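You operate a simulated robot arm through the tools that you are given. There is no shell and no other tool. Be economical: measure what you need, move in short steps, check, and stop when the job is done.

Carry out the task below with a simulated robot arm. There is one attempt and no reset: what you move stays moved.

TASK
Move roll B 207 over to the blue cart, then park the grey cart and brake it.
Fine: it stands inside the orange lines of the cart park; brake off to roll it; the other rolls stay on it; the blue cart stays put, braked. Set down upright: what you pick out.

It is judged by the outcome, as a careful person would: the job done as asked, and still so three seconds after it is handed in. It fails if anything else is knocked over, pushed out of place, dropped, spilled or broken.

THE ROBOT
A 7-joint arm with a two-finger parallel gripper on a trunk, on a base that drives. Base frame: it is fixed to the floor where the robot stands at the start and does not move with it; the origin is under the middle of the robot, x ahead of it, y to its left, z up. Readings come in mm, degrees, newtons and seconds.
With the tool pointing down near the work surface it reaches from about 100 to 580 mm from the robot's upright axis, wherever it stands. Its first joint turns from -166.0 to 166.0 degrees. Places, roughly: blue cart brake [-800, 800, 700]; blue cart deck [-900, 300, 200]; cart park [1100, -1400, 0]; grey cart brake [800, 400, 700]; grey cart deck [700, -100, 200]. Payload 1.57 kg.
The tool frame sits at the grasp point between the pads (the TCP): z along the fingers, y along the line on which they close. The tips reach 30 mm beyond it. The gripper opens to 80 mm. The fingers are 17 mm wide and 12 mm thick; the gripper's body (40 by 82 mm) begins 80 mm behind the TCP.
Orientation is that of the tool frame in the base frame, as a unit quaternion [w, x, y, z]. With the fingers straight down and closing along the base's y, the tool's x points along the base's -x, its y along +y and its z along -z.

THE INTERFACE
- The arm moves only by the tool drive_tool. Its argument "deltas" is a list of rows, each a list of 7 numbers: the gripper command, from -1 (fully open) to 1 (shut), values between in proportion, then the shift along the base's x, y, z in mm, then the turn, a rotation vector about the base's x, y, z in degrees. In form: [[fingers, x, y, z, ax, ay, az], ...]. A call has 1 to 8 rows; each row is the pose to reach, as a shift and turn from the pose commanded when the call began. A row lasts 0.2 s, in which the tool goes at most 50 mm and 8.6 degrees; a call with a longer step from one row to the next is refused whole, and so is a gripper value outside its range. A pose out of reach is approached as far as the arm can. The call stops where the force on the tool passes 40 N (or 10 N more than at its start, if that is more) or the arm is blocked; 0.2 s more then pass. Each finger travels about 72 mm/s and halts on what it meets, pressing with about 29 N; the grip force reading is that of the motor and also rises with nothing between the fingers. The clock runs only during rows and for 0.2 s after the last one: add rows that repeat a pose to give the fingers time. It gives the time, the measured TCP pose, the force on the tool (base axes), the opening and the grip force at its end, in the units of the frame above (readings bear some noise), with the torque about the TCP (base axes, N m) and any sound that the robot's microphone picked up.
- Cameras (640 x 400 px; columns grow to the right, rows downward): "scene" is now at [-20.7, 166.3, 1225.6]; the picture's right is [0.36, -0.93, 0.00], its down [-0.87, -0.34, -0.36] and it looks along [0.34, 0.13, -0.93] (base axes); focal length 214 px, centre (320, 200). "wrist" rides on the gripper at [72, -7, -122] in the tool frame; the picture's right is [0.09, 1.00, 0.00], its down [-0.84, 0.08, -0.54] and it looks along [-0.54, 0.05, 0.84] (tool axes); focal length 238 px, centre (320, 200). There is no depth. A picture from a camera that has moved, and an enlarged one, comes with that camera's place and axes in the base frame and with its lens. The place of the scene camera against the robot may be out by one fixed shift of up to 12 mm in any direction.
- snapshot(camera): a new picture of that camera. It takes no simulated time.
- lift_body(by): slides the trunk up (or, below 0, down) by that many mm; the arm and the scene camera ride with it, the base frame stays. It gives what a move gives, with no picture.
- base_move(legs): drives the robot by 1 to 6 legs, each [ahead, left, turn to the left] in mm, mm and degrees, along the robot's own axes; the way and the turn of a leg run together, so that a leg with both is an arc; at most 1500 mm and 180 degrees a leg. The arm and the cameras ride along, it lands a little off, and it stops where it bumps. It gives what a move gives.
- head_to(pan, tilt): turns the head with the scene camera to pan (to the left, within 86 degrees either way) and tilt (down, from -29 to 69), counted from straight ahead of the robot. It gives what a move gives.
- inspect(camera, box): a new picture of the part [left, top, right, bottom] of that camera's present view, enlarged. It takes no simulated time.
- finish_job(): hands the job in; it is judged then, once.

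Go step by step. Nothing tells you exact positions but the pictures and the camera data: compare them with the known pose of the tool, close in by small moves and look again before you grip or let go. The budget is 120 turns and 78 pictures, counting those below and the enlarged ones. Unless the task says otherwise, let go and move clear before handing in, and close with one line.

The tools are called after "Request:" as a command line: name --pt "numbers of a row" for each row, then --argument value for the rest, lists and objects as JSON in quotes. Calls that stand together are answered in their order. drive_tool: Moves the arm, as the interface text tells. Its arguments: {"type":"object","properties":{"deltas":{"type":"array"}},"required":["deltas"]} The other tools are called the same way: lift_body (by) slides the trunk up or down; base_move (legs) drives the base; head_to (pan, tilt) turns the head that bears the scene camera; snapshot (camera) takes a picture; inspect (camera, box) takes an enlarged picture of a part of a camera's view; finish_job () hands the job in.

At the start:

```text
t: 0.0
position: [350.9, 125.0, 1082.1]
ee_rot: [0.001, 0.0, 1.0, 0.0]
wrist_force: [-0.5, -0.4, -0.1]
moment: [0.01, 0.02, -0.01]
gripper_width: 79.8
finger_force: 0.0
trunk travel left (down, up): [-75.0, 405.0]
robot x, y, heading: [-0.5, 0.5, 0.3]
head pan, tilt: [21.4, 68.8]
```

scene: 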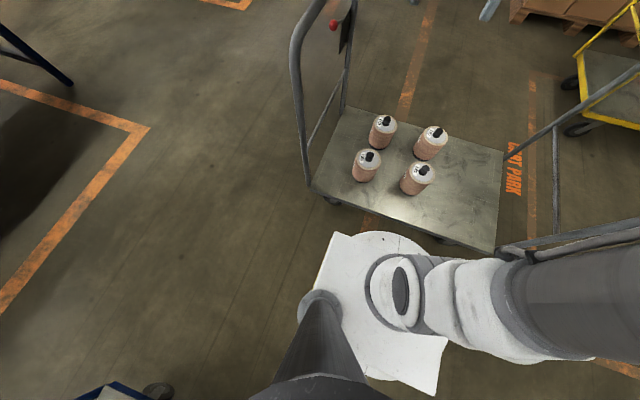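
wrist: 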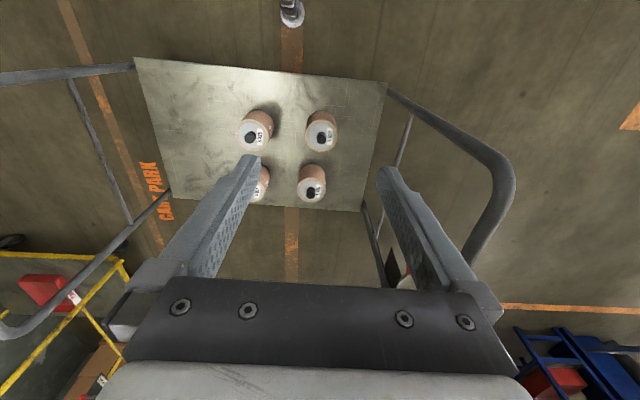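

I see four rolls on the grey cart in front of me; I need to read their labels and look around the room. First I enlarge the rolls.

Request:
inspect --camera "scene" --box '[340, 100, 460, 200]'

Request:
inspect --camera "wrist" --box '[220, 90, 360, 210]'

```text
4.00 times, centred on (400, 150) of scene
camera zoom: at [-20.7, 166.3, 1225.6], right [0.36, -0.93, 0.0], down [-0.87, -0.34, -0.36], along [0.34, 0.13, -0.93], focal length 858 px, centre (0, 400)
```

zoom: 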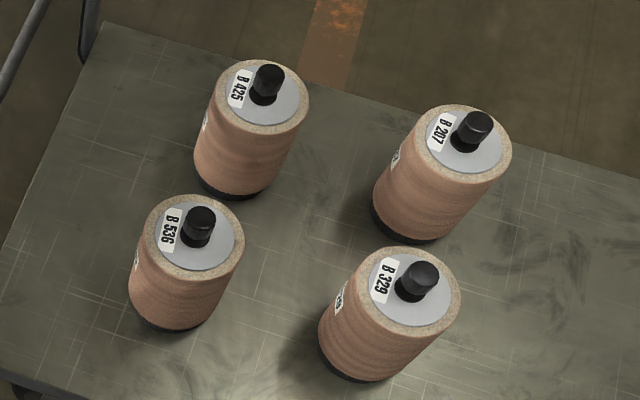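

```text
3.33 times, centred on (290, 150) of wrist
camera zoom: at [280.3, 118.0, 1204.8], right [-0.09, 1.0, 0.0], down [0.84, 0.08, 0.54], along [0.54, 0.05, -0.84], focal length 794 px, centre (420, 367)
```

zoom: 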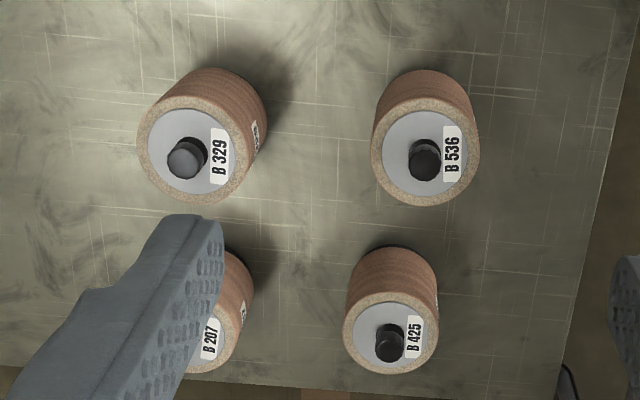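

Four rolls; B 207 is the far, right-hand one, at about x 860, y -125, with a black knob on top. Now I look around for the carts, brakes and the park.

Request:
head_to --pan 27 --tilt 35

Request:
snapshot --camera "scene"

Request:
head_to --pan -52 --tilt 35

Request:
snapshot --camera "scene"

Request:
head_to --pan 86 --tilt 40

Request:
snapshot --camera "scene"

```text
t: 1.0
position: [351.9, 124.7, 1082.4]
ee_rot: [0.001, 0.0, 1.0, -0.001]
wrist_force: [-0.2, -0.4, -0.3]
moment: [-0.01, 0.02, -0.03]
gripper_width: 79.9
finger_force: 0.1
trunk travel left (down, up): [-75.0, 405.0]
robot x, y, heading: [0.2, -3.4, -0.1]
head pan, tilt: [27.0, 35.0]
```

```text
73 pictures are left
camera scene: at [5.6, 185.9, 1269.2], right [0.45, -0.89, 0.0], down [-0.51, -0.26, -0.82], along [0.73, 0.37, -0.57], focal length 214 px, centre (320, 200)
```

scene: 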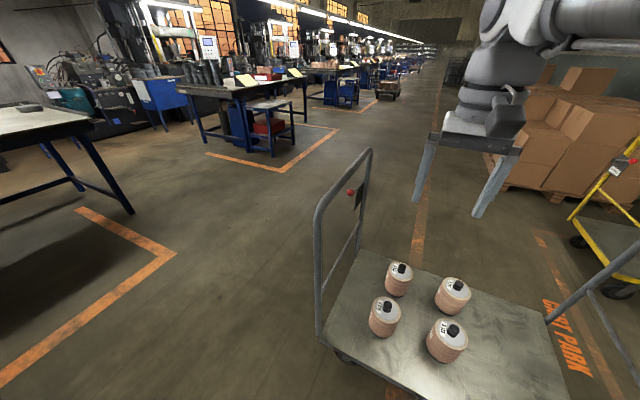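

```text
t: 2.5
position: [352.2, 124.8, 1083.1]
ee_rot: [0.0, 0.0, 1.0, 0.0]
wrist_force: [-0.1, 0.6, 0.4]
moment: [0.0, 0.02, -0.03]
gripper_width: 80.2
finger_force: 0.1
trunk travel left (down, up): [-75.0, 405.0]
robot x, y, heading: [-1.0, -0.1, -0.0]
head pan, tilt: [-52.0, 35.0]
```

```text
72 pictures are left
camera scene: at [-18.5, 76.5, 1269.3], right [-0.79, -0.62, 0.0], down [-0.35, 0.45, -0.82], along [0.5, -0.65, -0.57], focal length 214 px, centre (320, 200)
```

scene: 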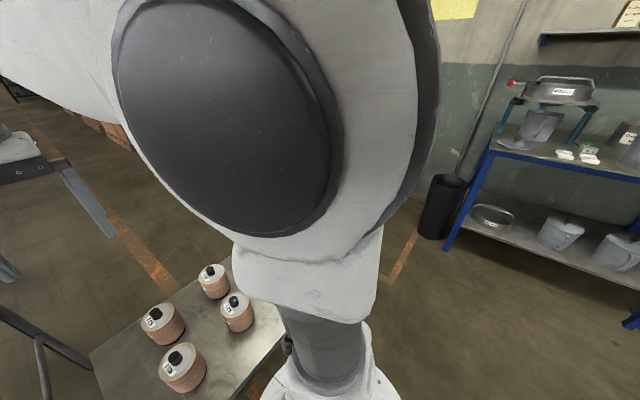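

```text
t: 4.7
position: [352.4, 123.7, 1083.3]
ee_rot: [0.0, 0.0, 1.0, 0.0]
wrist_force: [1.0, -0.4, -0.9]
moment: [0.03, 0.02, 0.02]
gripper_width: 80.0
finger_force: 0.1
trunk travel left (down, up): [-75.0, 405.0]
robot x, y, heading: [1.8, 2.3, -0.1]
head pan, tilt: [85.9, 40.0]
```

```text
71 pictures are left
camera scene: at [-66.7, 230.7, 1261.7], right [1.0, -0.07, 0.0], down [-0.05, -0.64, -0.77], along [0.05, 0.76, -0.64], focal length 214 px, centre (320, 200)
```

scene: 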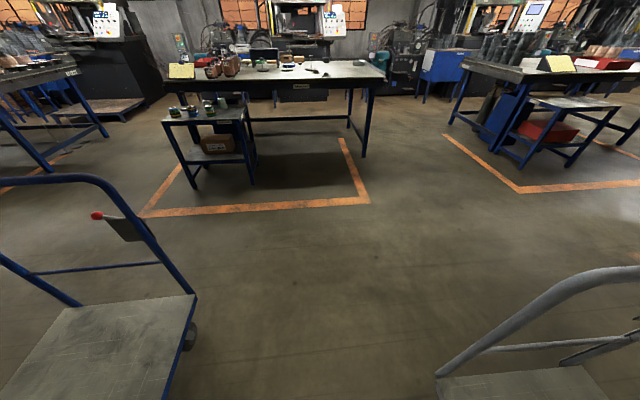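

Deck of the grey cart spans about x 410–990, y -550–390; B 207 is too far from this side, so I drive round the handle end to the far side of the cart. The floor at y≈850 looks clear.

Request:
base_move --legs '[[0, 880, 0], [1420, 0, 0], [0, 0, 180]]'

Request:
head_to --pan 40 --tilt 40

Request:
snapshot --camera "scene"

```text
t: 30.8
position: [1068.5, 809.0, 1083.2]
ee_rot: [0.0, 1.0, 0.009, 0.001]
wrist_force: [0.2, -0.1, -0.2]
moment: [0.01, 0.0, -0.02]
gripper_width: 80.0
finger_force: 0.1
trunk travel left (down, up): [-75.0, 405.0]
robot x, y, heading: [1416.8, 939.5, -179.1]
head pan, tilt: [85.9, 40.0]
```

```text
t: 32.0
position: [1068.4, 810.1, 1082.5]
ee_rot: [0.0, 1.0, 0.008, 0.0]
wrist_force: [-0.7, -0.4, 1.0]
moment: [0.0, -0.02, -0.02]
gripper_width: 80.0
finger_force: 0.0
trunk travel left (down, up): [-75.0, 405.0]
robot x, y, heading: [1416.1, 940.4, -179.1]
head pan, tilt: [40.0, 40.0]
```

```text
70 pictures are left
camera scene: at [1443.5, 751.2, 1261.7], right [-0.66, 0.75, 0.0], down [0.48, 0.42, -0.77], along [-0.58, -0.5, -0.64], focal length 214 px, centre (320, 200)
```

scene: 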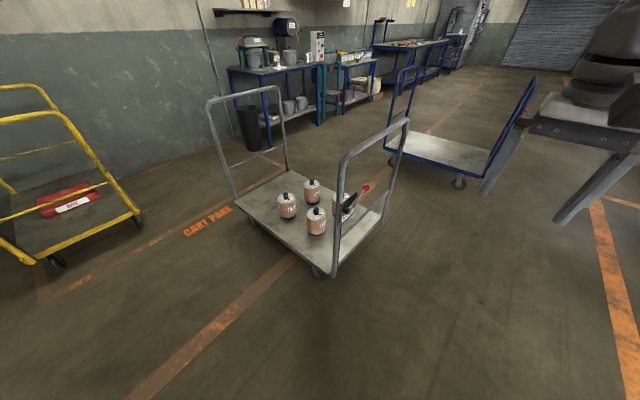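

Good overview: the grey cart with two hoops, the brake lever on the near one, the park lines beyond. I enlarge the brakes and the park markings.

Request:
inspect --camera "scene" --box '[310, 110, 430, 290]'

Request:
inspect --camera "scene" --box '[380, 60, 540, 200]'

Request:
inspect --camera "scene" --box '[20, 130, 320, 400]'

```text
2.22 times, centred on (370, 200) of scene
camera zoom: at [1443.5, 751.2, 1261.7], right [-0.66, 0.75, 0.0], down [0.48, 0.42, -0.77], along [-0.58, -0.5, -0.64], focal length 477 px, centre (209, 200)
```

zoom: 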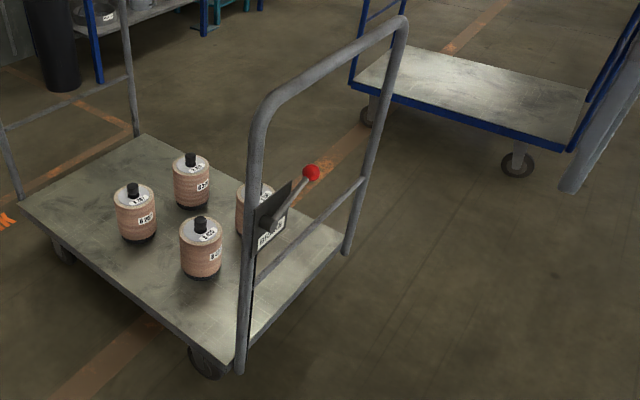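

```text
2.86 times, centred on (460, 130) of scene
camera zoom: at [1443.5, 751.2, 1261.7], right [-0.66, 0.75, 0.0], down [0.48, 0.42, -0.77], along [-0.58, -0.5, -0.64], focal length 613 px, centre (-80, 400)
```

zoom: 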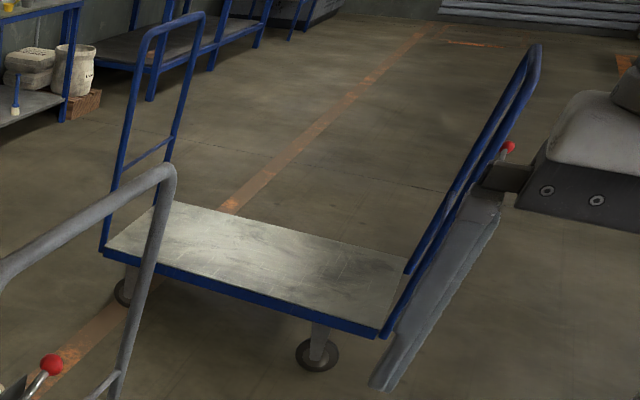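

```text
1.48 times, centred on (170, 265) of scene
camera zoom: at [1443.5, 751.2, 1261.7], right [-0.66, 0.75, 0.0], down [0.48, 0.42, -0.77], along [-0.58, -0.5, -0.64], focal length 318 px, centre (542, 104)
```

zoom: 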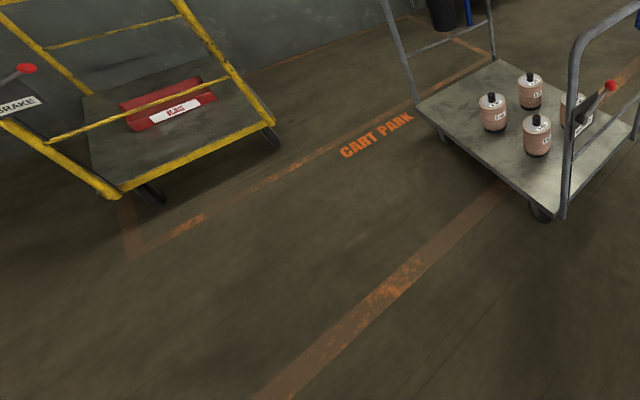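

The park spans roughly x 190–2080, y -2000 to -850, with the yellow cart on x 1480–1970; a straight push along -y of about 1340 mm will park the grey cart. Now I go beside B 207.

Request:
base_move --legs '[[0, 0, -0.9], [0, 930, 0], [50, 0, 0]]'

Request:
head_to --pan 10 --tilt 60

Request:
snapshot --camera "scene"

Request:
snapshot --camera "wrist"

```text
t: 40.3
position: [1011.0, -118.4, 1084.1]
ee_rot: [0.0, 1.0, -0.005, 0.0]
wrist_force: [-1.0, -0.1, -1.2]
moment: [0.0, -0.03, 0.01]
gripper_width: 80.0
finger_force: 0.2
trunk travel left (down, up): [-75.0, 405.0]
robot x, y, heading: [1366.4, 5.6, 179.7]
head pan, tilt: [40.0, 40.0]
```

```text
t: 41.2
position: [1010.5, -118.6, 1082.6]
ee_rot: [0.0, 1.0, -0.005, 0.0]
wrist_force: [-0.3, -0.2, -0.4]
moment: [-0.01, 0.02, 0.0]
gripper_width: 79.8
finger_force: 0.0
trunk travel left (down, up): [-75.0, 405.0]
robot x, y, heading: [1364.1, 1.8, 179.6]
head pan, tilt: [10.0, 60.0]
```

```text
66 pictures are left
camera scene: at [1384.3, -143.4, 1235.0], right [-0.17, 0.99, 0.0], down [0.85, 0.14, -0.5], along [-0.49, -0.08, -0.87], focal length 214 px, centre (320, 200)
```

scene: 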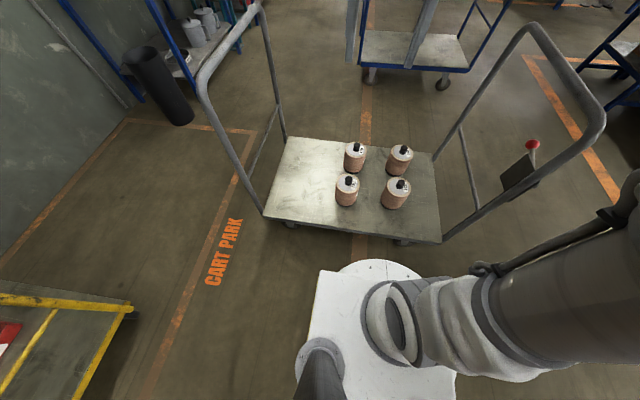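

```text
65 pictures are left
camera wrist: at [1083.2, -112.3, 1204.9], right [0.08, -1.0, 0.0], down [-0.84, -0.07, 0.54], along [-0.54, -0.04, -0.84], focal length 238 px, centre (320, 200)
```

wrist: 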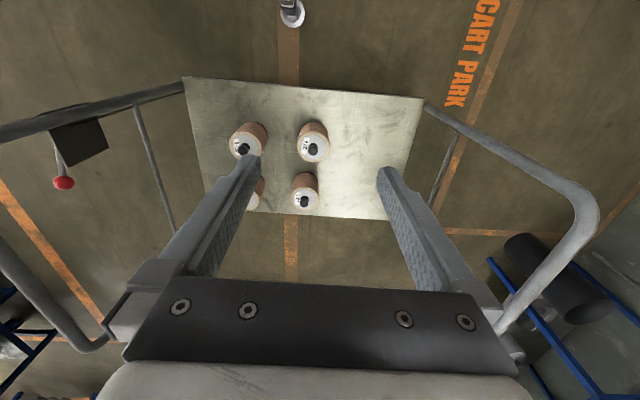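

B 207 should now be the near-left roll in the scene view (wrist view about 313,147). I enlarge both to confirm the label and locate the knob.

Request:
inspect --camera "scene" --box '[325, 130, 425, 215]'

Request:
inspect --camera "wrist" --box '[270, 100, 350, 180]'

```text
4.71 times, centred on (375, 172) of scene
camera zoom: at [1384.3, -143.4, 1235.0], right [-0.17, 0.99, 0.0], down [0.85, 0.14, -0.5], along [-0.49, -0.08, -0.87], focal length 1009 px, centre (61, 329)
```

zoom: 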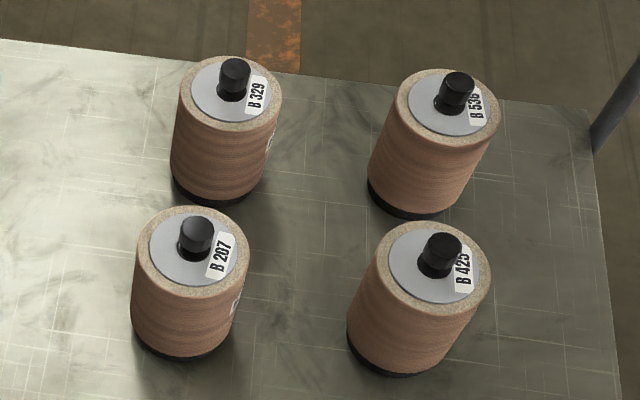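

```text
5.00 times, centred on (310, 140) of wrist
camera zoom: at [1083.2, -112.3, 1204.9], right [0.08, -1.0, 0.0], down [-0.84, -0.07, 0.54], along [-0.54, -0.04, -0.84], focal length 1192 px, centre (370, 500)
```

zoom: 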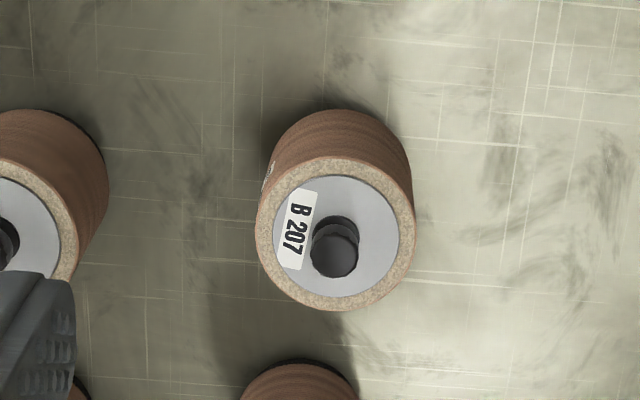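

The knob top is about (765, -108, 380), a bit far, so I move the base 90 mm nearer and bring the tool over and down in steps.

Request:
base_move --legs '[[90, 0, 0]]'

Request:
drive_tool --pt "-1 -30 2 -40 0 0 0" --pt "-1 -60 4 -80 0 0 0" --pt "-1 -80 6 -120 0 0 0" --pt "-1 -90 6 -165 0 0 0" --pt "-1 -90 6 -210 0 0 0" --pt "-1 -90 6 -255 0 0 0" --pt "-1 -90 6 -300 0 0 0" --pt "-1 -90 6 -345 0 0 0"

Request:
snapshot --camera "wrist"

```text
t: 42.5
position: [926.5, -118.7, 1083.1]
ee_rot: [0.0, 1.0, -0.005, 0.0]
wrist_force: [0.2, 0.8, 0.2]
moment: [0.0, -0.02, 0.02]
gripper_width: 79.9
finger_force: 0.1
trunk travel left (down, up): [-75.0, 405.0]
robot x, y, heading: [1281.9, 4.1, 179.7]
head pan, tilt: [10.0, 60.0]
stopped in leg 1: the robot was blocked; the commanded pose is now the measured one
```

```text
t: 44.3
position: [837.9, -114.8, 737.1]
ee_rot: [0.0, 1.0, -0.005, -0.001]
wrist_force: [-0.2, 0.1, -0.4]
moment: [-0.02, -0.01, 0.0]
gripper_width: 79.9
finger_force: 0.0
trunk travel left (down, up): [-75.0, 405.0]
robot x, y, heading: [1279.6, 1.4, 179.7]
head pan, tilt: [10.0, 60.0]
```

```text
62 pictures are left
camera wrist: at [909.7, -108.1, 858.4], right [0.08, -1.0, 0.0], down [-0.84, -0.07, 0.54], along [-0.54, -0.05, -0.84], focal length 238 px, centre (320, 200)
```

wrist: 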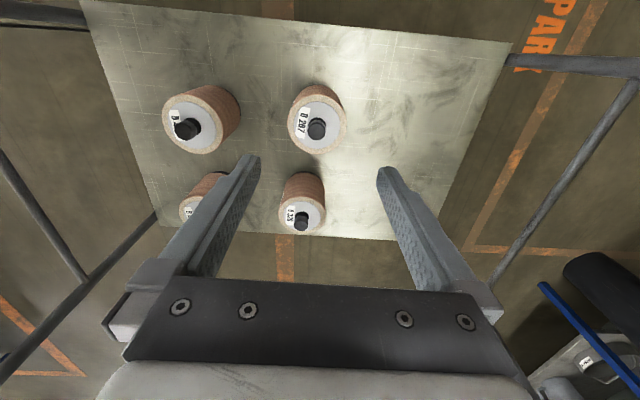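

The base touched the cart's edge, so I back off 15 mm. The knob looks to be near (776, -114, ~400); I move above it and look again.

Request:
base_move --legs '[[-15, 0, 0]]'

Request:
drive_tool --pt "-1 -25 0 -40 0 0 0" --pt "-1 -50 0 -80 0 0 0" --pt "-1 -70 0 -120 0 0 0" --pt "-1 -75 0 -160 0 0 0" --pt "-1 -75 0 -200 0 0 0"

Request:
snapshot --camera "wrist"

Request:
snapshot --camera "scene"

```text
t: 45.1
position: [853.0, -113.1, 737.4]
ee_rot: [0.0, 1.0, -0.004, 0.0]
wrist_force: [0.1, -0.5, -0.7]
moment: [0.04, -0.03, 0.02]
gripper_width: 80.3
finger_force: 0.0
trunk travel left (down, up): [-75.0, 405.0]
robot x, y, heading: [1292.4, 2.4, 179.6]
head pan, tilt: [10.0, 60.0]
```

```text
t: 46.3
position: [773.9, -113.4, 536.1]
ee_rot: [0.0, 1.0, -0.004, 0.0]
wrist_force: [-0.1, 0.4, -0.6]
moment: [0.01, 0.01, 0.04]
gripper_width: 80.3
finger_force: 0.1
trunk travel left (down, up): [-75.0, 405.0]
robot x, y, heading: [1299.6, 1.8, 179.5]
head pan, tilt: [10.0, 60.0]
```

```text
61 pictures are left
camera wrist: at [847.0, -106.8, 659.2], right [0.08, -1.0, 0.0], down [-0.84, -0.07, 0.54], along [-0.54, -0.05, -0.84], focal length 238 px, centre (320, 200)
```

wrist: 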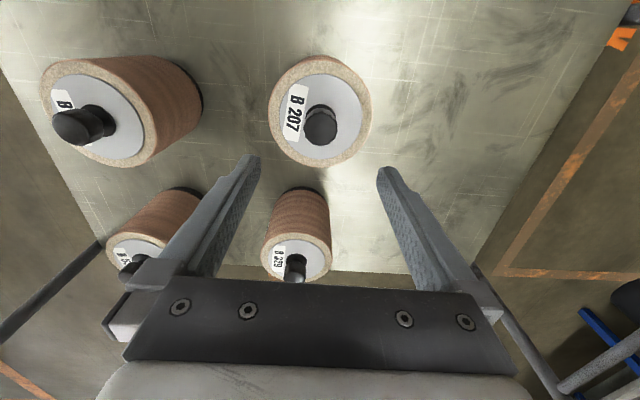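

```text
60 pictures are left
camera scene: at [1315.5, -142.7, 1235.0], right [-0.17, 0.99, 0.0], down [0.85, 0.14, -0.5], along [-0.49, -0.08, -0.87], focal length 214 px, centre (320, 200)
```

scene: 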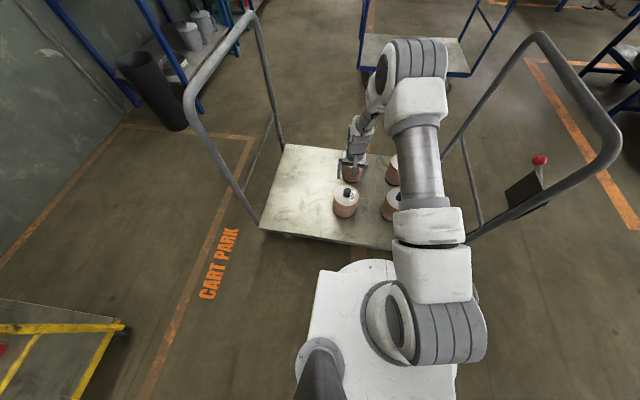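

The knob's top is about (778, -116, 414), the roll's rim about z 360. I go down to TCP z≈465, centred, and look.

Request:
drive_tool --pt "-1 4 -2 -35 0 0 0" --pt "-1 4 -2 -66 0 0 0"

Request:
snapshot --camera "wrist"

Request:
inspect --camera "scene" --box '[320, 140, 420, 230]'

```text
t: 46.9
position: [780.5, -116.6, 471.2]
ee_rot: [-0.001, 1.0, -0.004, 0.0]
wrist_force: [0.8, -0.6, -0.1]
moment: [-0.02, -0.03, -0.04]
gripper_width: 80.1
finger_force: 0.0
trunk travel left (down, up): [-75.0, 405.0]
robot x, y, heading: [1296.5, 1.4, 179.6]
head pan, tilt: [10.0, 60.0]
```

```text
59 pictures are left
camera wrist: at [851.8, -109.8, 593.7], right [0.08, -1.0, 0.0], down [-0.84, -0.07, 0.54], along [-0.54, -0.05, -0.84], focal length 238 px, centre (320, 200)
```

wrist: 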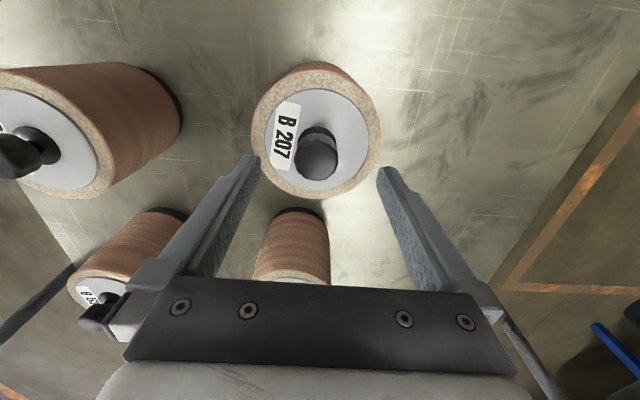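

```text
4.44 times, centred on (370, 185) of scene
camera zoom: at [1315.4, -142.7, 1235.0], right [-0.17, 0.99, 0.0], down [0.85, 0.14, -0.5], along [-0.49, -0.08, -0.87], focal length 953 px, centre (98, 267)
```

zoom: 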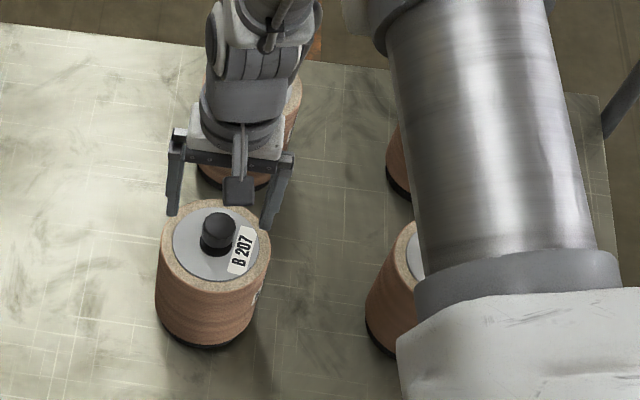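

The knob top is at about (782, -114, 427). I descend to TCP z≈407 around it, then check before closing.

Request:
drive_tool --pt "-1 2 2 -30 0 0 0" --pt "-1 2 2 -50 0 0 0" --pt "-1 2 2 -64 0 0 0"

Request:
snapshot --camera "wrist"

Request:
inspect --camera "scene" --box '[320, 140, 420, 230]'

```text
t: 47.6
position: [782.4, -114.1, 424.4]
ee_rot: [0.0, 1.0, -0.004, 0.002]
wrist_force: [8.8, 3.1, 21.3]
moment: [-0.06, -0.1, 0.06]
gripper_width: 80.0
finger_force: 0.0
trunk travel left (down, up): [-75.0, 405.0]
robot x, y, heading: [1295.6, 2.6, 179.7]
head pan, tilt: [10.0, 60.0]
stopped in row 3: the force on the tool passed its limit at 55 N (the readings are from after the stop); the commanded pose is now the measured one
```

```text
57 pictures are left
camera wrist: at [854.5, -108.1, 547.0], right [0.08, -1.0, 0.0], down [-0.84, -0.07, 0.54], along [-0.54, -0.05, -0.84], focal length 238 px, centre (320, 200)
```

wrist: 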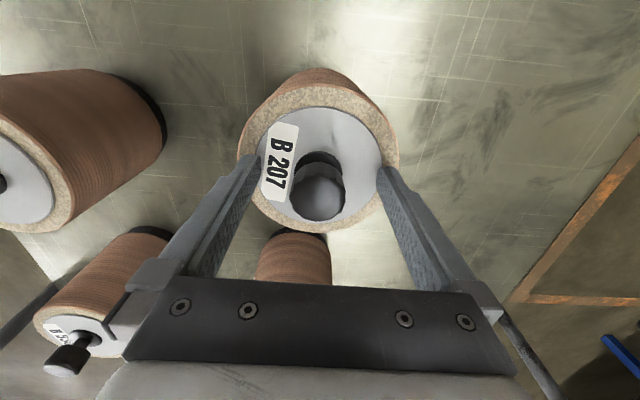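

```text
4.44 times, centred on (370, 185) of scene
camera zoom: at [1316.7, -142.4, 1235.4], right [-0.17, 0.99, 0.0], down [0.85, 0.14, -0.5], along [-0.49, -0.08, -0.87], focal length 953 px, centre (98, 267)
```

zoom: 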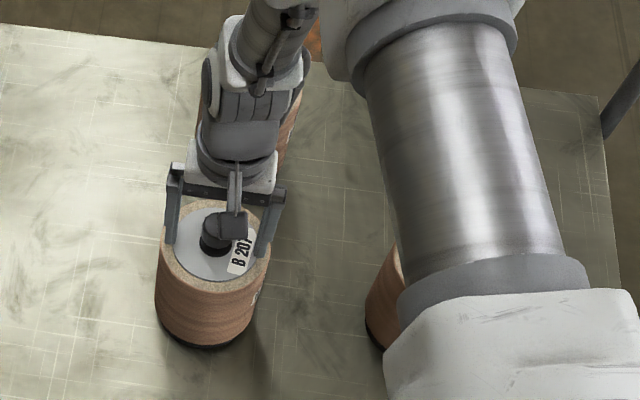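

The tips rest on the roll's end plate (z≈394); the knob rises between the fingers to about 434. I lift 4 mm and close on it.

Request:
drive_tool --pt "-1 0 0 4 0 0 0" --pt "0 0 0 4 0 0 0" --pt "1 0 0 4 0 0 0" --pt "1 0 0 4 0 0 0" --pt "1 0 0 4 0 0 0" --pt "1 0 0 4 0 0 0"

```text
t: 49.0
position: [782.1, -114.3, 426.5]
ee_rot: [0.0, 1.0, -0.005, 0.002]
wrist_force: [-0.8, 2.9, 0.0]
moment: [0.08, 0.24, -0.09]
gripper_width: 32.8
finger_force: 28.8
trunk travel left (down, up): [-75.0, 405.0]
robot x, y, heading: [1296.5, 6.3, 179.8]
head pan, tilt: [10.0, 60.0]
```

The knob is gripped at 32.8 mm. I lift a little and watch the load.

Request:
drive_tool --pt "1 0 0 10 0 0 0" --pt "1 0 0 25 0 0 0" --pt "1 0 0 45 0 0 0" --pt "1 0 0 45 0 0 0"

Request:
snapshot --camera "wrist"

Request:
inspect --camera "scene" --box '[300, 120, 440, 230]'

```text
t: 50.0
position: [782.9, -113.6, 472.7]
ee_rot: [0.0, 1.0, -0.005, 0.001]
wrist_force: [-0.4, 0.9, 0.8]
moment: [0.01, -0.01, 0.01]
gripper_width: 0.0
finger_force: 21.2
trunk travel left (down, up): [-75.0, 405.0]
robot x, y, heading: [1294.7, 0.3, 179.7]
head pan, tilt: [10.0, 60.0]
```

```text
55 pictures are left
camera wrist: at [854.7, -108.2, 594.1], right [0.08, -1.0, 0.0], down [-0.84, -0.07, 0.54], along [-0.54, -0.05, -0.84], focal length 238 px, centre (320, 200)
```

wrist: 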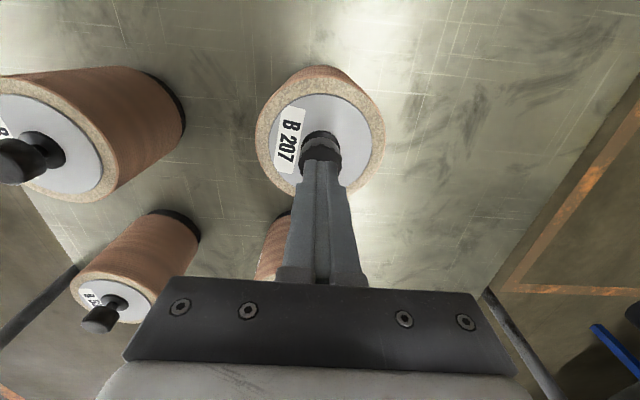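

```text
3.64 times, centred on (370, 175) of scene
camera zoom: at [1315.3, -142.7, 1235.0], right [-0.17, 0.99, 0.0], down [0.85, 0.14, -0.5], along [-0.49, -0.08, -0.87], focal length 780 px, centre (138, 291)
```

zoom: 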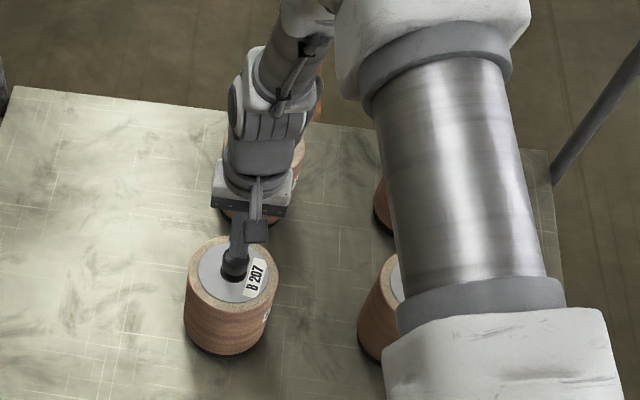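

The fingers slipped off; the roll still stands. I look at a neighbour's knob from the side for its shape.

Request:
inspect --camera "wrist" --box '[60, 250, 160, 350]'

Request:
inspect --camera "wrist" --box '[260, 90, 390, 200]'

```text
4.00 times, centred on (110, 300) of wrist
camera zoom: at [854.7, -108.2, 594.1], right [0.08, -1.0, 0.0], down [-0.84, -0.07, 0.54], along [-0.54, -0.05, -0.84], focal length 953 px, centre (1160, -200)
```

zoom: 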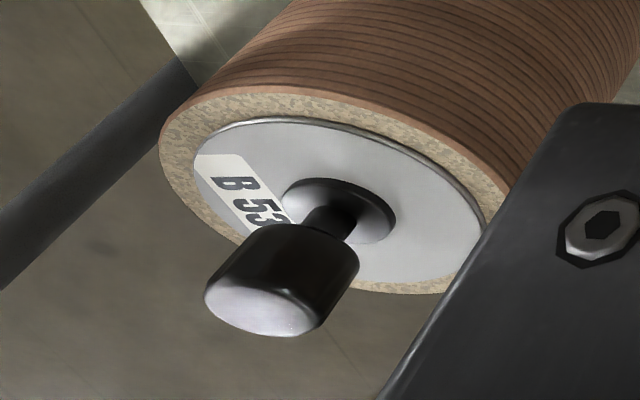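

```text
3.64 times, centred on (325, 145) of wrist
camera zoom: at [854.7, -108.2, 594.1], right [0.08, -1.0, 0.0], down [-0.84, -0.07, 0.54], along [-0.54, -0.05, -0.84], focal length 867 px, centre (302, 400)
```

zoom: 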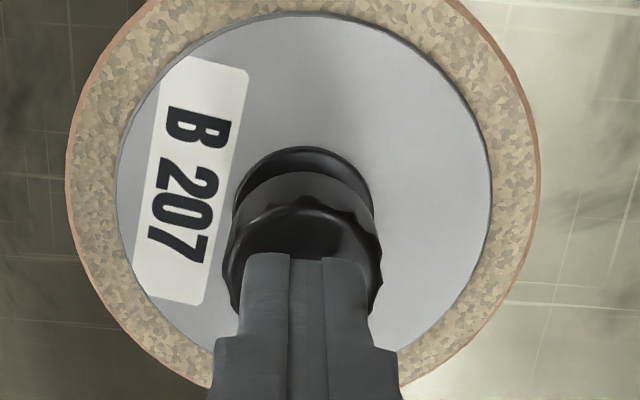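

The knob is a 33 mm cylinder head on a narrow neck, and I was nearly centred; it seems to have slipped by friction. I regrip slightly better centred and as low as possible, then lift very slowly.

Request:
drive_tool --pt "-1 3 0 5 0 0 0" --pt "-1 3 0 5 0 0 0" --pt "-1 3 0 5 0 0 0" --pt "-1 3 0 -20 0 0 0" --pt "-1 3 0 -38 0 0 0" --pt "-1 3 0 -44 0 0 0" --pt "-1 3 0 -47 0 0 0" --pt "-1 3 0 -50 0 0 0"

Request:
inspect --camera "wrist" --box '[220, 90, 420, 240]'

```text
t: 51.8
position: [784.6, -114.7, 425.6]
ee_rot: [0.0, 1.0, -0.005, 0.0]
wrist_force: [10.0, 2.8, 31.7]
moment: [0.09, -0.3, -0.01]
gripper_width: 80.1
finger_force: 0.0
trunk travel left (down, up): [-75.0, 405.0]
robot x, y, heading: [1293.4, 2.1, 179.6]
head pan, tilt: [10.0, 60.0]
```

```text
2.67 times, centred on (320, 165) of wrist
camera zoom: at [856.6, -108.4, 546.9], right [0.08, -1.0, 0.0], down [-0.84, -0.07, 0.54], along [-0.54, -0.05, -0.84], focal length 636 px, centre (320, 293)
```

zoom: 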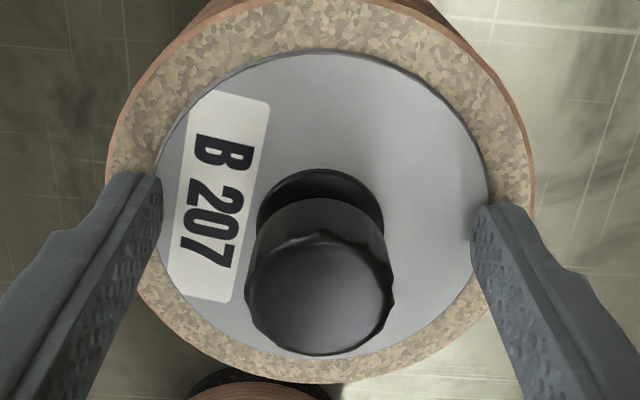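

Fingers straddle the knob centrally with tips on the plate. I ease up 2 mm, close, hold longer, then lift slowly.

Request:
drive_tool --pt "-1 0 0 4 0 0 0" --pt "1 0 0 4 0 0 0" --pt "1 0 0 4 0 0 0" --pt "1 0 0 4 0 0 0" --pt "1 0 0 4 0 0 0" --pt "1 0 0 4 0 0 0" --pt "1 0 0 4 0 0 0"

Request:
drive_tool --pt "1 0 0 2 0 0 0" --pt "1 0 0 4 0 0 0" --pt "1 0 0 6 0 0 0" --pt "1 0 0 6 0 0 0"

Request:
inspect --camera "wrist" --box '[220, 90, 420, 240]'

```text
t: 53.4
position: [785.3, -114.2, 424.4]
ee_rot: [-0.001, 1.0, -0.004, 0.004]
wrist_force: [-0.3, -1.8, -0.8]
moment: [-0.24, 0.22, 0.03]
gripper_width: 32.3
finger_force: 28.8
trunk travel left (down, up): [-75.0, 405.0]
robot x, y, heading: [1293.8, 0.9, 179.5]
head pan, tilt: [10.0, 60.0]
```

```text
t: 54.4
position: [784.6, -114.8, 430.9]
ee_rot: [0.0, 1.0, -0.004, 0.003]
wrist_force: [0.2, -0.3, -13.4]
moment: [0.0, -0.09, 0.02]
gripper_width: 32.2
finger_force: 28.8
trunk travel left (down, up): [-75.0, 405.0]
robot x, y, heading: [1292.8, 5.2, 179.7]
head pan, tilt: [10.0, 60.0]
```

```text
2.67 times, centred on (320, 165) of wrist
camera zoom: at [856.9, -108.2, 553.1], right [0.08, -1.0, 0.0], down [-0.84, -0.07, 0.54], along [-0.54, -0.04, -0.84], focal length 636 px, centre (320, 293)
```

zoom: 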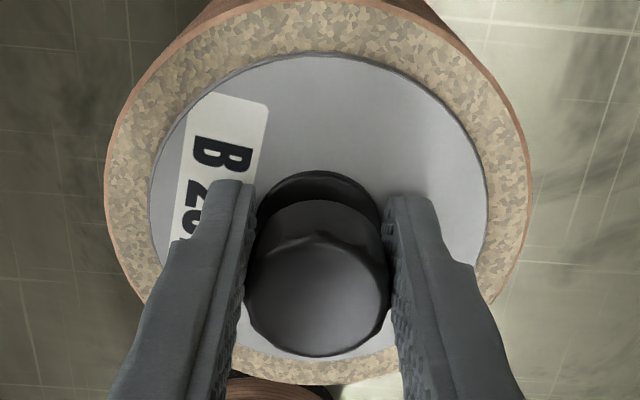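

The load reads 13.4 N and the roll came up with the gripper. I keep lifting slowly.

Request:
drive_tool --pt "1 0 0 3 0 0 0" --pt "1 0 0 7 0 0 0" --pt "1 0 0 11 0 0 0" --pt "1 0 0 15 0 0 0" --pt "1 0 0 19 0 0 0" --pt "1 0 0 23 0 0 0" --pt "1 0 0 26 0 0 0" --pt "1 0 0 27 0 0 0"

Request:
drive_tool --pt "1 0 0 3 0 0 0" --pt "1 0 0 8 0 0 0" --pt "1 0 0 13 0 0 0" --pt "1 0 0 18 0 0 0" --pt "1 0 0 23 0 0 0" --pt "1 0 0 28 0 0 0" --pt "1 0 0 32 0 0 0" --pt "1 0 0 34 0 0 0"

Request:
inspect --camera "wrist" --box '[220, 90, 420, 240]'

```text
t: 56.2
position: [785.4, -114.5, 458.3]
ee_rot: [0.0, 1.0, -0.005, 0.002]
wrist_force: [0.0, -0.1, -13.5]
moment: [0.01, -0.07, 0.0]
gripper_width: 32.6
finger_force: 29.4
trunk travel left (down, up): [-75.0, 405.0]
robot x, y, heading: [1292.2, 4.7, 179.7]
head pan, tilt: [10.0, 60.0]
```

```text
t: 58.0
position: [785.4, -114.0, 492.3]
ee_rot: [0.0, 1.0, -0.004, 0.001]
wrist_force: [0.1, -0.1, -13.6]
moment: [0.05, -0.09, -0.03]
gripper_width: 32.4
finger_force: 28.9
trunk travel left (down, up): [-75.0, 405.0]
robot x, y, heading: [1295.6, 1.6, 179.6]
head pan, tilt: [10.0, 60.0]
```

```text
2.67 times, centred on (320, 165) of wrist
camera zoom: at [856.9, -108.2, 614.4], right [0.08, -1.0, 0.0], down [-0.84, -0.07, 0.54], along [-0.54, -0.04, -0.84], focal length 636 px, centre (320, 293)
```

zoom: 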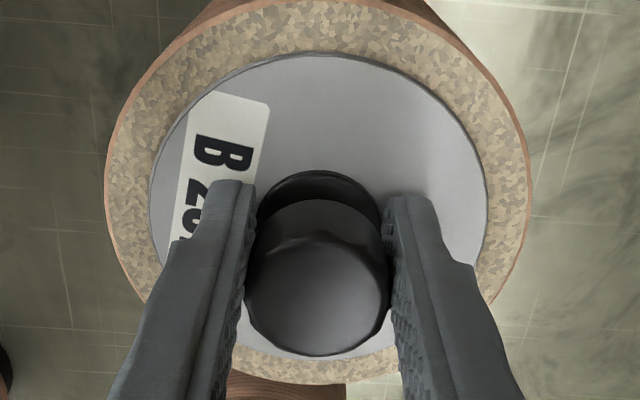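

It holds well. I lift to about z 600, pull the roll in over the gap, then back the base off gently as a test.

Request:
drive_tool --pt "1 0 0 5 0 0 0" --pt "1 0 0 15 0 0 0" --pt "1 0 0 27 0 0 0" --pt "1 0 0 40 0 0 0" --pt "1 0 0 53 0 0 0" --pt "1 0 0 66 0 0 0" --pt "1 0 0 76 0 0 0" --pt "1 0 0 80 0 0 0"

Request:
base_move --legs '[[-60, 0, 0]]'

Request:
snapshot --camera "wrist"

```text
t: 59.8
position: [784.5, -114.5, 571.9]
ee_rot: [0.0, 1.0, -0.004, 0.001]
wrist_force: [0.2, -0.8, -13.7]
moment: [-0.03, -0.07, 0.0]
gripper_width: 32.4
finger_force: 28.9
trunk travel left (down, up): [-75.0, 405.0]
robot x, y, heading: [1297.2, 1.6, 179.5]
head pan, tilt: [10.0, 60.0]
```

```text
t: 60.9
position: [847.4, -114.6, 571.9]
ee_rot: [0.0, 1.0, -0.004, 0.002]
wrist_force: [0.3, 0.2, -13.8]
moment: [0.01, -0.07, 0.03]
gripper_width: 32.2
finger_force: 28.8
trunk travel left (down, up): [-75.0, 405.0]
robot x, y, heading: [1356.8, 4.6, 179.4]
head pan, tilt: [10.0, 60.0]
```

```text
48 pictures are left
camera wrist: at [918.0, -108.9, 694.4], right [0.08, -1.0, 0.0], down [-0.84, -0.07, 0.54], along [-0.54, -0.05, -0.84], focal length 238 px, centre (320, 200)
```

wrist: 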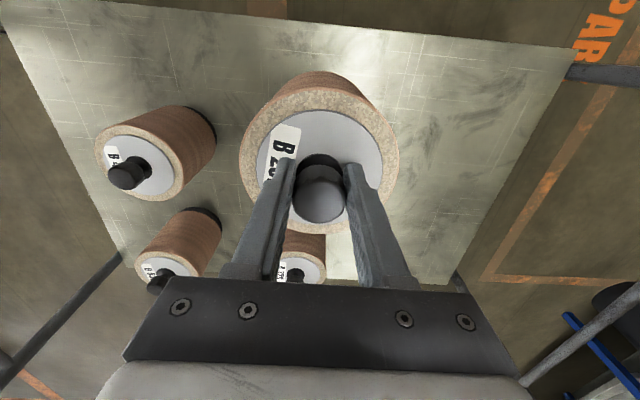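

Still firmly held. I back off to x≈1700, slide to y≈900, and check.

Request:
base_move --legs '[[-340, 0, 0], [0, -900, 0]]'

Request:
drive_tool --pt "1 10 0 0 0 0 0" --pt "1 30 0 0 0 0 0" --pt "1 50 0 0 0 0 0" --pt "1 70 0 0 0 0 0" --pt "1 90 0 0 0 0 0" --pt "1 110 0 0 0 0 0" --pt "1 125 0 0 0 0 0" --pt "1 130 0 0 0 0 0"

Request:
head_to --pan 15 --tilt 40

Request:
snapshot --camera "scene"

```text
t: 70.3
position: [1199.4, 775.7, 573.0]
ee_rot: [0.0, 1.0, -0.006, 0.002]
wrist_force: [0.2, -0.8, -13.6]
moment: [-0.01, -0.08, 0.02]
gripper_width: 32.5
finger_force: 29.1
trunk travel left (down, up): [-75.0, 405.0]
robot x, y, heading: [1706.9, 891.5, 179.5]
head pan, tilt: [10.0, 60.0]
```

```text
t: 72.1
position: [1330.5, 776.7, 573.2]
ee_rot: [0.001, 1.0, -0.006, 0.002]
wrist_force: [0.7, -0.3, -13.3]
moment: [0.03, -0.08, 0.0]
gripper_width: 32.1
finger_force: 28.9
trunk travel left (down, up): [-75.0, 405.0]
robot x, y, heading: [1706.0, 893.4, 179.4]
head pan, tilt: [10.0, 60.0]
```

```text
t: 72.9
position: [1329.9, 776.1, 573.0]
ee_rot: [-0.001, 1.0, -0.006, 0.001]
wrist_force: [0.3, 0.1, -13.0]
moment: [0.02, -0.1, 0.02]
gripper_width: 32.5
finger_force: 29.4
trunk travel left (down, up): [-75.0, 405.0]
robot x, y, heading: [1709.0, 890.9, 179.1]
head pan, tilt: [15.0, 40.0]
```

```text
47 pictures are left
camera scene: at [1711.9, 735.9, 1261.6], right [-0.25, 0.97, 0.0], down [0.62, 0.16, -0.77], along [-0.74, -0.19, -0.64], focal length 214 px, centre (320, 200)
```

scene: 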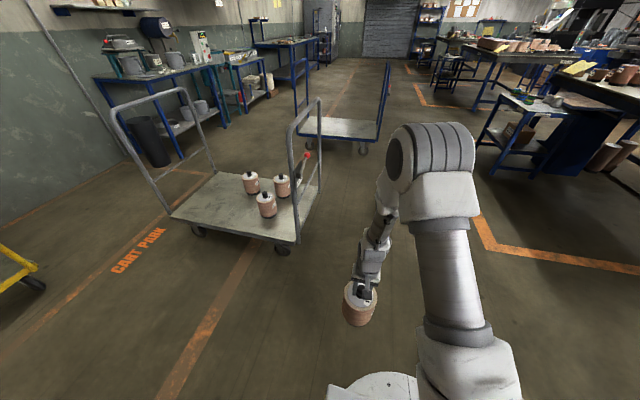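

The roll is held; the way along y≈890 is clear. I drive ahead to between the carts, then slide left to y≈300.

Request:
base_move --legs '[[0, 0, 0.8], [1200, 0, 0], [490, 0, 0], [0, 590, 0]]'

Request:
snapshot --camera "scene"

```text
t: 89.2
position: [-376.6, 196.0, 573.2]
ee_rot: [0.0, 1.0, -0.013, 0.001]
wrist_force: [-0.6, 0.5, -14.5]
moment: [0.02, -0.05, 0.0]
gripper_width: 32.1
finger_force: 29.0
trunk travel left (down, up): [-75.0, 405.0]
robot x, y, heading: [5.9, 303.0, 178.7]
head pan, tilt: [15.0, 40.0]
```

```text
46 pictures are left
camera scene: at [4.6, 150.2, 1261.6], right [-0.24, 0.97, 0.0], down [0.62, 0.15, -0.77], along [-0.74, -0.18, -0.64], focal length 214 px, centre (320, 200)
```

scene: 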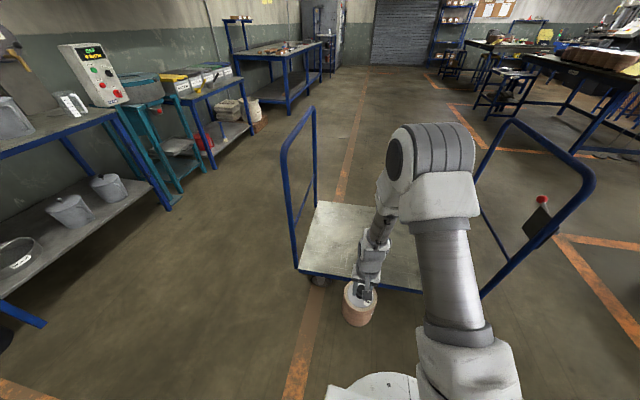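

The blue deck's near edge is at x≈-620. I drive ahead 270 mm (keeping about 60 mm clear), then reach out over the deck.

Request:
base_move --legs '[[270, 0, 0]]'

Request:
drive_tool --pt "1 -10 0 0 0 0 0" --pt "1 -30 0 0 0 0 0" --pt "1 -50 0 0 0 0 0" --pt "1 -70 0 0 0 0 0" --pt "1 -90 0 0 0 0 0" --pt "1 -110 0 0 0 0 0" --pt "1 -130 0 0 0 0 0" --pt "1 -140 0 0 0 0 0"

Request:
snapshot --camera "scene"

Request:
snapshot --camera "wrist"

```text
t: 91.6
position: [-643.1, 200.7, 573.1]
ee_rot: [-0.001, 1.0, -0.009, 0.003]
wrist_force: [-0.1, -0.9, -14.2]
moment: [-0.02, -0.09, 0.03]
gripper_width: 32.3
finger_force: 29.4
trunk travel left (down, up): [-75.0, 405.0]
robot x, y, heading: [-262.0, 312.4, 179.0]
head pan, tilt: [15.0, 40.0]
```

```text
t: 93.4
position: [-782.8, 199.3, 571.9]
ee_rot: [-0.001, 1.0, -0.01, 0.002]
wrist_force: [-0.2, -0.2, -14.1]
moment: [-0.01, -0.11, -0.05]
gripper_width: 32.1
finger_force: 29.5
trunk travel left (down, up): [-75.0, 405.0]
robot x, y, heading: [-265.1, 310.5, 178.8]
head pan, tilt: [15.0, 40.0]
```

```text
45 pictures are left
camera scene: at [-261.9, 155.8, 1261.7], right [-0.24, 0.97, 0.0], down [0.62, 0.15, -0.77], along [-0.74, -0.18, -0.64], focal length 214 px, centre (320, 200)
```

scene: 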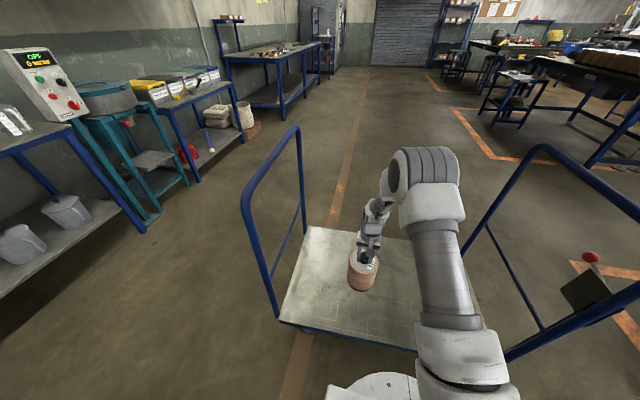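

```text
44 pictures are left
camera wrist: at [-711.7, 204.7, 694.8], right [0.07, -1.0, 0.0], down [-0.84, -0.06, 0.54], along [-0.54, -0.04, -0.84], focal length 238 px, centre (320, 200)
```

wrist: 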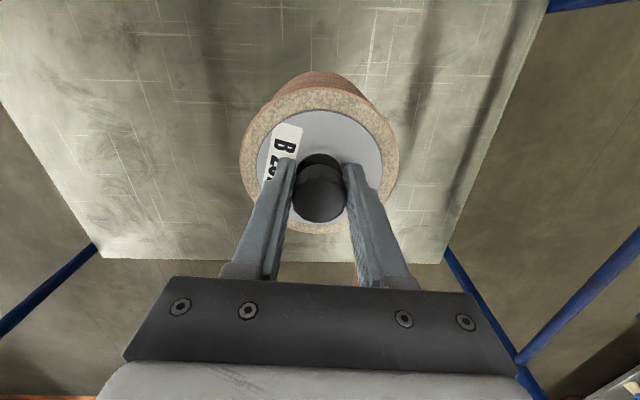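

The roll hangs over the middle of the blue deck. I lower it to just above the expected contact height.

Request:
drive_tool --pt "1 0 0 -10 0 0 0" --pt "1 0 0 -28 0 0 0" --pt "1 0 0 -46 0 0 0" --pt "1 0 0 -64 0 0 0" --pt "1 0 0 -82 0 0 0" --pt "1 0 0 -100 0 0 0" --pt "1 0 0 -116 0 0 0" --pt "1 0 0 -126 0 0 0"

Request:
drive_tool --pt "1 0 0 -3 0 0 0" --pt "1 0 0 -6 0 0 0" --pt "1 0 0 -9 0 0 0" --pt "1 0 0 -12 0 0 0" --pt "1 0 0 -14 0 0 0"

Request:
inspect --camera "scene" --box '[310, 200, 430, 330]'

```text
t: 95.2
position: [-782.5, 200.2, 446.2]
ee_rot: [-0.001, 1.0, -0.01, 0.003]
wrist_force: [-1.4, 0.5, -14.1]
moment: [-0.01, -0.04, 0.0]
gripper_width: 32.0
finger_force: 29.3
trunk travel left (down, up): [-75.0, 405.0]
robot x, y, heading: [-260.3, 309.6, 178.9]
head pan, tilt: [15.0, 40.0]
```

```text
t: 96.4
position: [-784.5, 200.4, 433.5]
ee_rot: [-0.001, 1.0, -0.01, 0.003]
wrist_force: [-0.6, 0.0, -14.5]
moment: [-0.02, -0.08, -0.03]
gripper_width: 31.8
finger_force: 28.8
trunk travel left (down, up): [-75.0, 405.0]
robot x, y, heading: [-263.6, 312.7, 178.8]
head pan, tilt: [15.0, 40.0]
```

```text
3.08 times, centred on (370, 265) of scene
camera zoom: at [-261.9, 155.8, 1261.6], right [-0.24, 0.97, 0.0], down [0.62, 0.15, -0.77], along [-0.74, -0.18, -0.64], focal length 660 px, centre (166, 0)
```

zoom: 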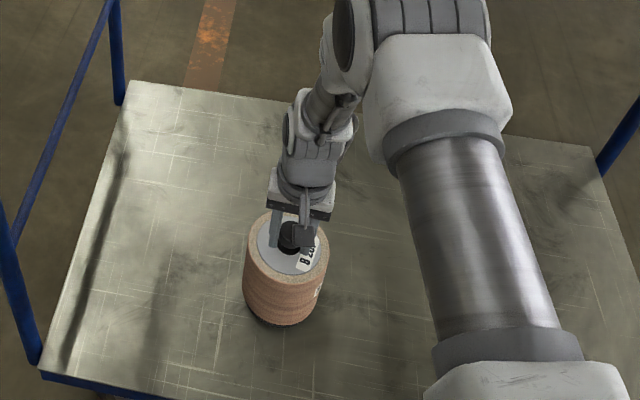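

Just above the deck; I creep down 2 mm at a time.

Request:
drive_tool --pt "1 0 0 -2 0 0 0" --pt "1 0 0 -4 0 0 0" --pt "1 0 0 -6 0 0 0" --pt "1 0 0 -7 0 0 0"

```text
t: 97.4
position: [-784.3, 200.6, 426.3]
ee_rot: [-0.001, 1.0, -0.009, 0.002]
wrist_force: [2.1, 1.1, -7.5]
moment: [-0.02, -0.11, 0.02]
gripper_width: 32.1
finger_force: 29.0
trunk travel left (down, up): [-75.0, 405.0]
robot x, y, heading: [-266.0, 310.0, 178.6]
head pan, tilt: [15.0, 40.0]
```

Contact is beginning (the load halved). A couple of millimetres more, then open.

Request:
drive_tool --pt "1 0 0 -1 0 0 0" --pt "1 0 0 -1.5 0 0 0" --pt "1 0 0 -1.5 0 0 0"

Request:
drive_tool --pt "0.5 0 0 0 0 0 0" --pt "0 0 0 0.5 0 0 0" --pt "-0.5 0 0 2 0 0 0" --pt "-1 0 0 4 0 0 0" --pt "-1 0 0 4 0 0 0"

Request:
inspect --camera "wrist" --box '[220, 90, 420, 240]'

```text
t: 98.2
position: [-783.4, 199.3, 426.4]
ee_rot: [0.0, 1.0, -0.009, 0.001]
wrist_force: [8.8, 1.4, 18.2]
moment: [0.03, -0.38, 0.21]
gripper_width: 32.5
finger_force: 29.0
trunk travel left (down, up): [-75.0, 405.0]
robot x, y, heading: [-265.7, 311.7, 178.9]
head pan, tilt: [15.0, 40.0]
```

```text
t: 99.4
position: [-783.7, 199.4, 428.6]
ee_rot: [0.0, 1.0, -0.01, 0.003]
wrist_force: [0.5, -0.1, 0.1]
moment: [0.01, 0.03, 0.03]
gripper_width: 79.9
finger_force: 0.0
trunk travel left (down, up): [-75.0, 405.0]
robot x, y, heading: [-259.1, 310.7, 179.0]
head pan, tilt: [15.0, 40.0]
```

```text
2.67 times, centred on (320, 165) of wrist
camera zoom: at [-711.3, 205.6, 550.4], right [0.07, -1.0, 0.0], down [-0.84, -0.06, 0.54], along [-0.54, -0.04, -0.84], focal length 636 px, centre (320, 293)
```

zoom: 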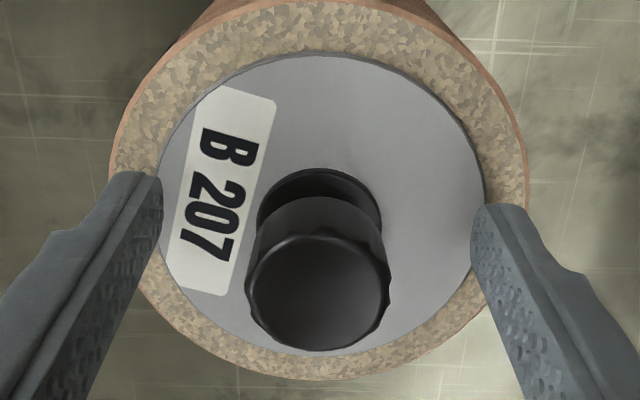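

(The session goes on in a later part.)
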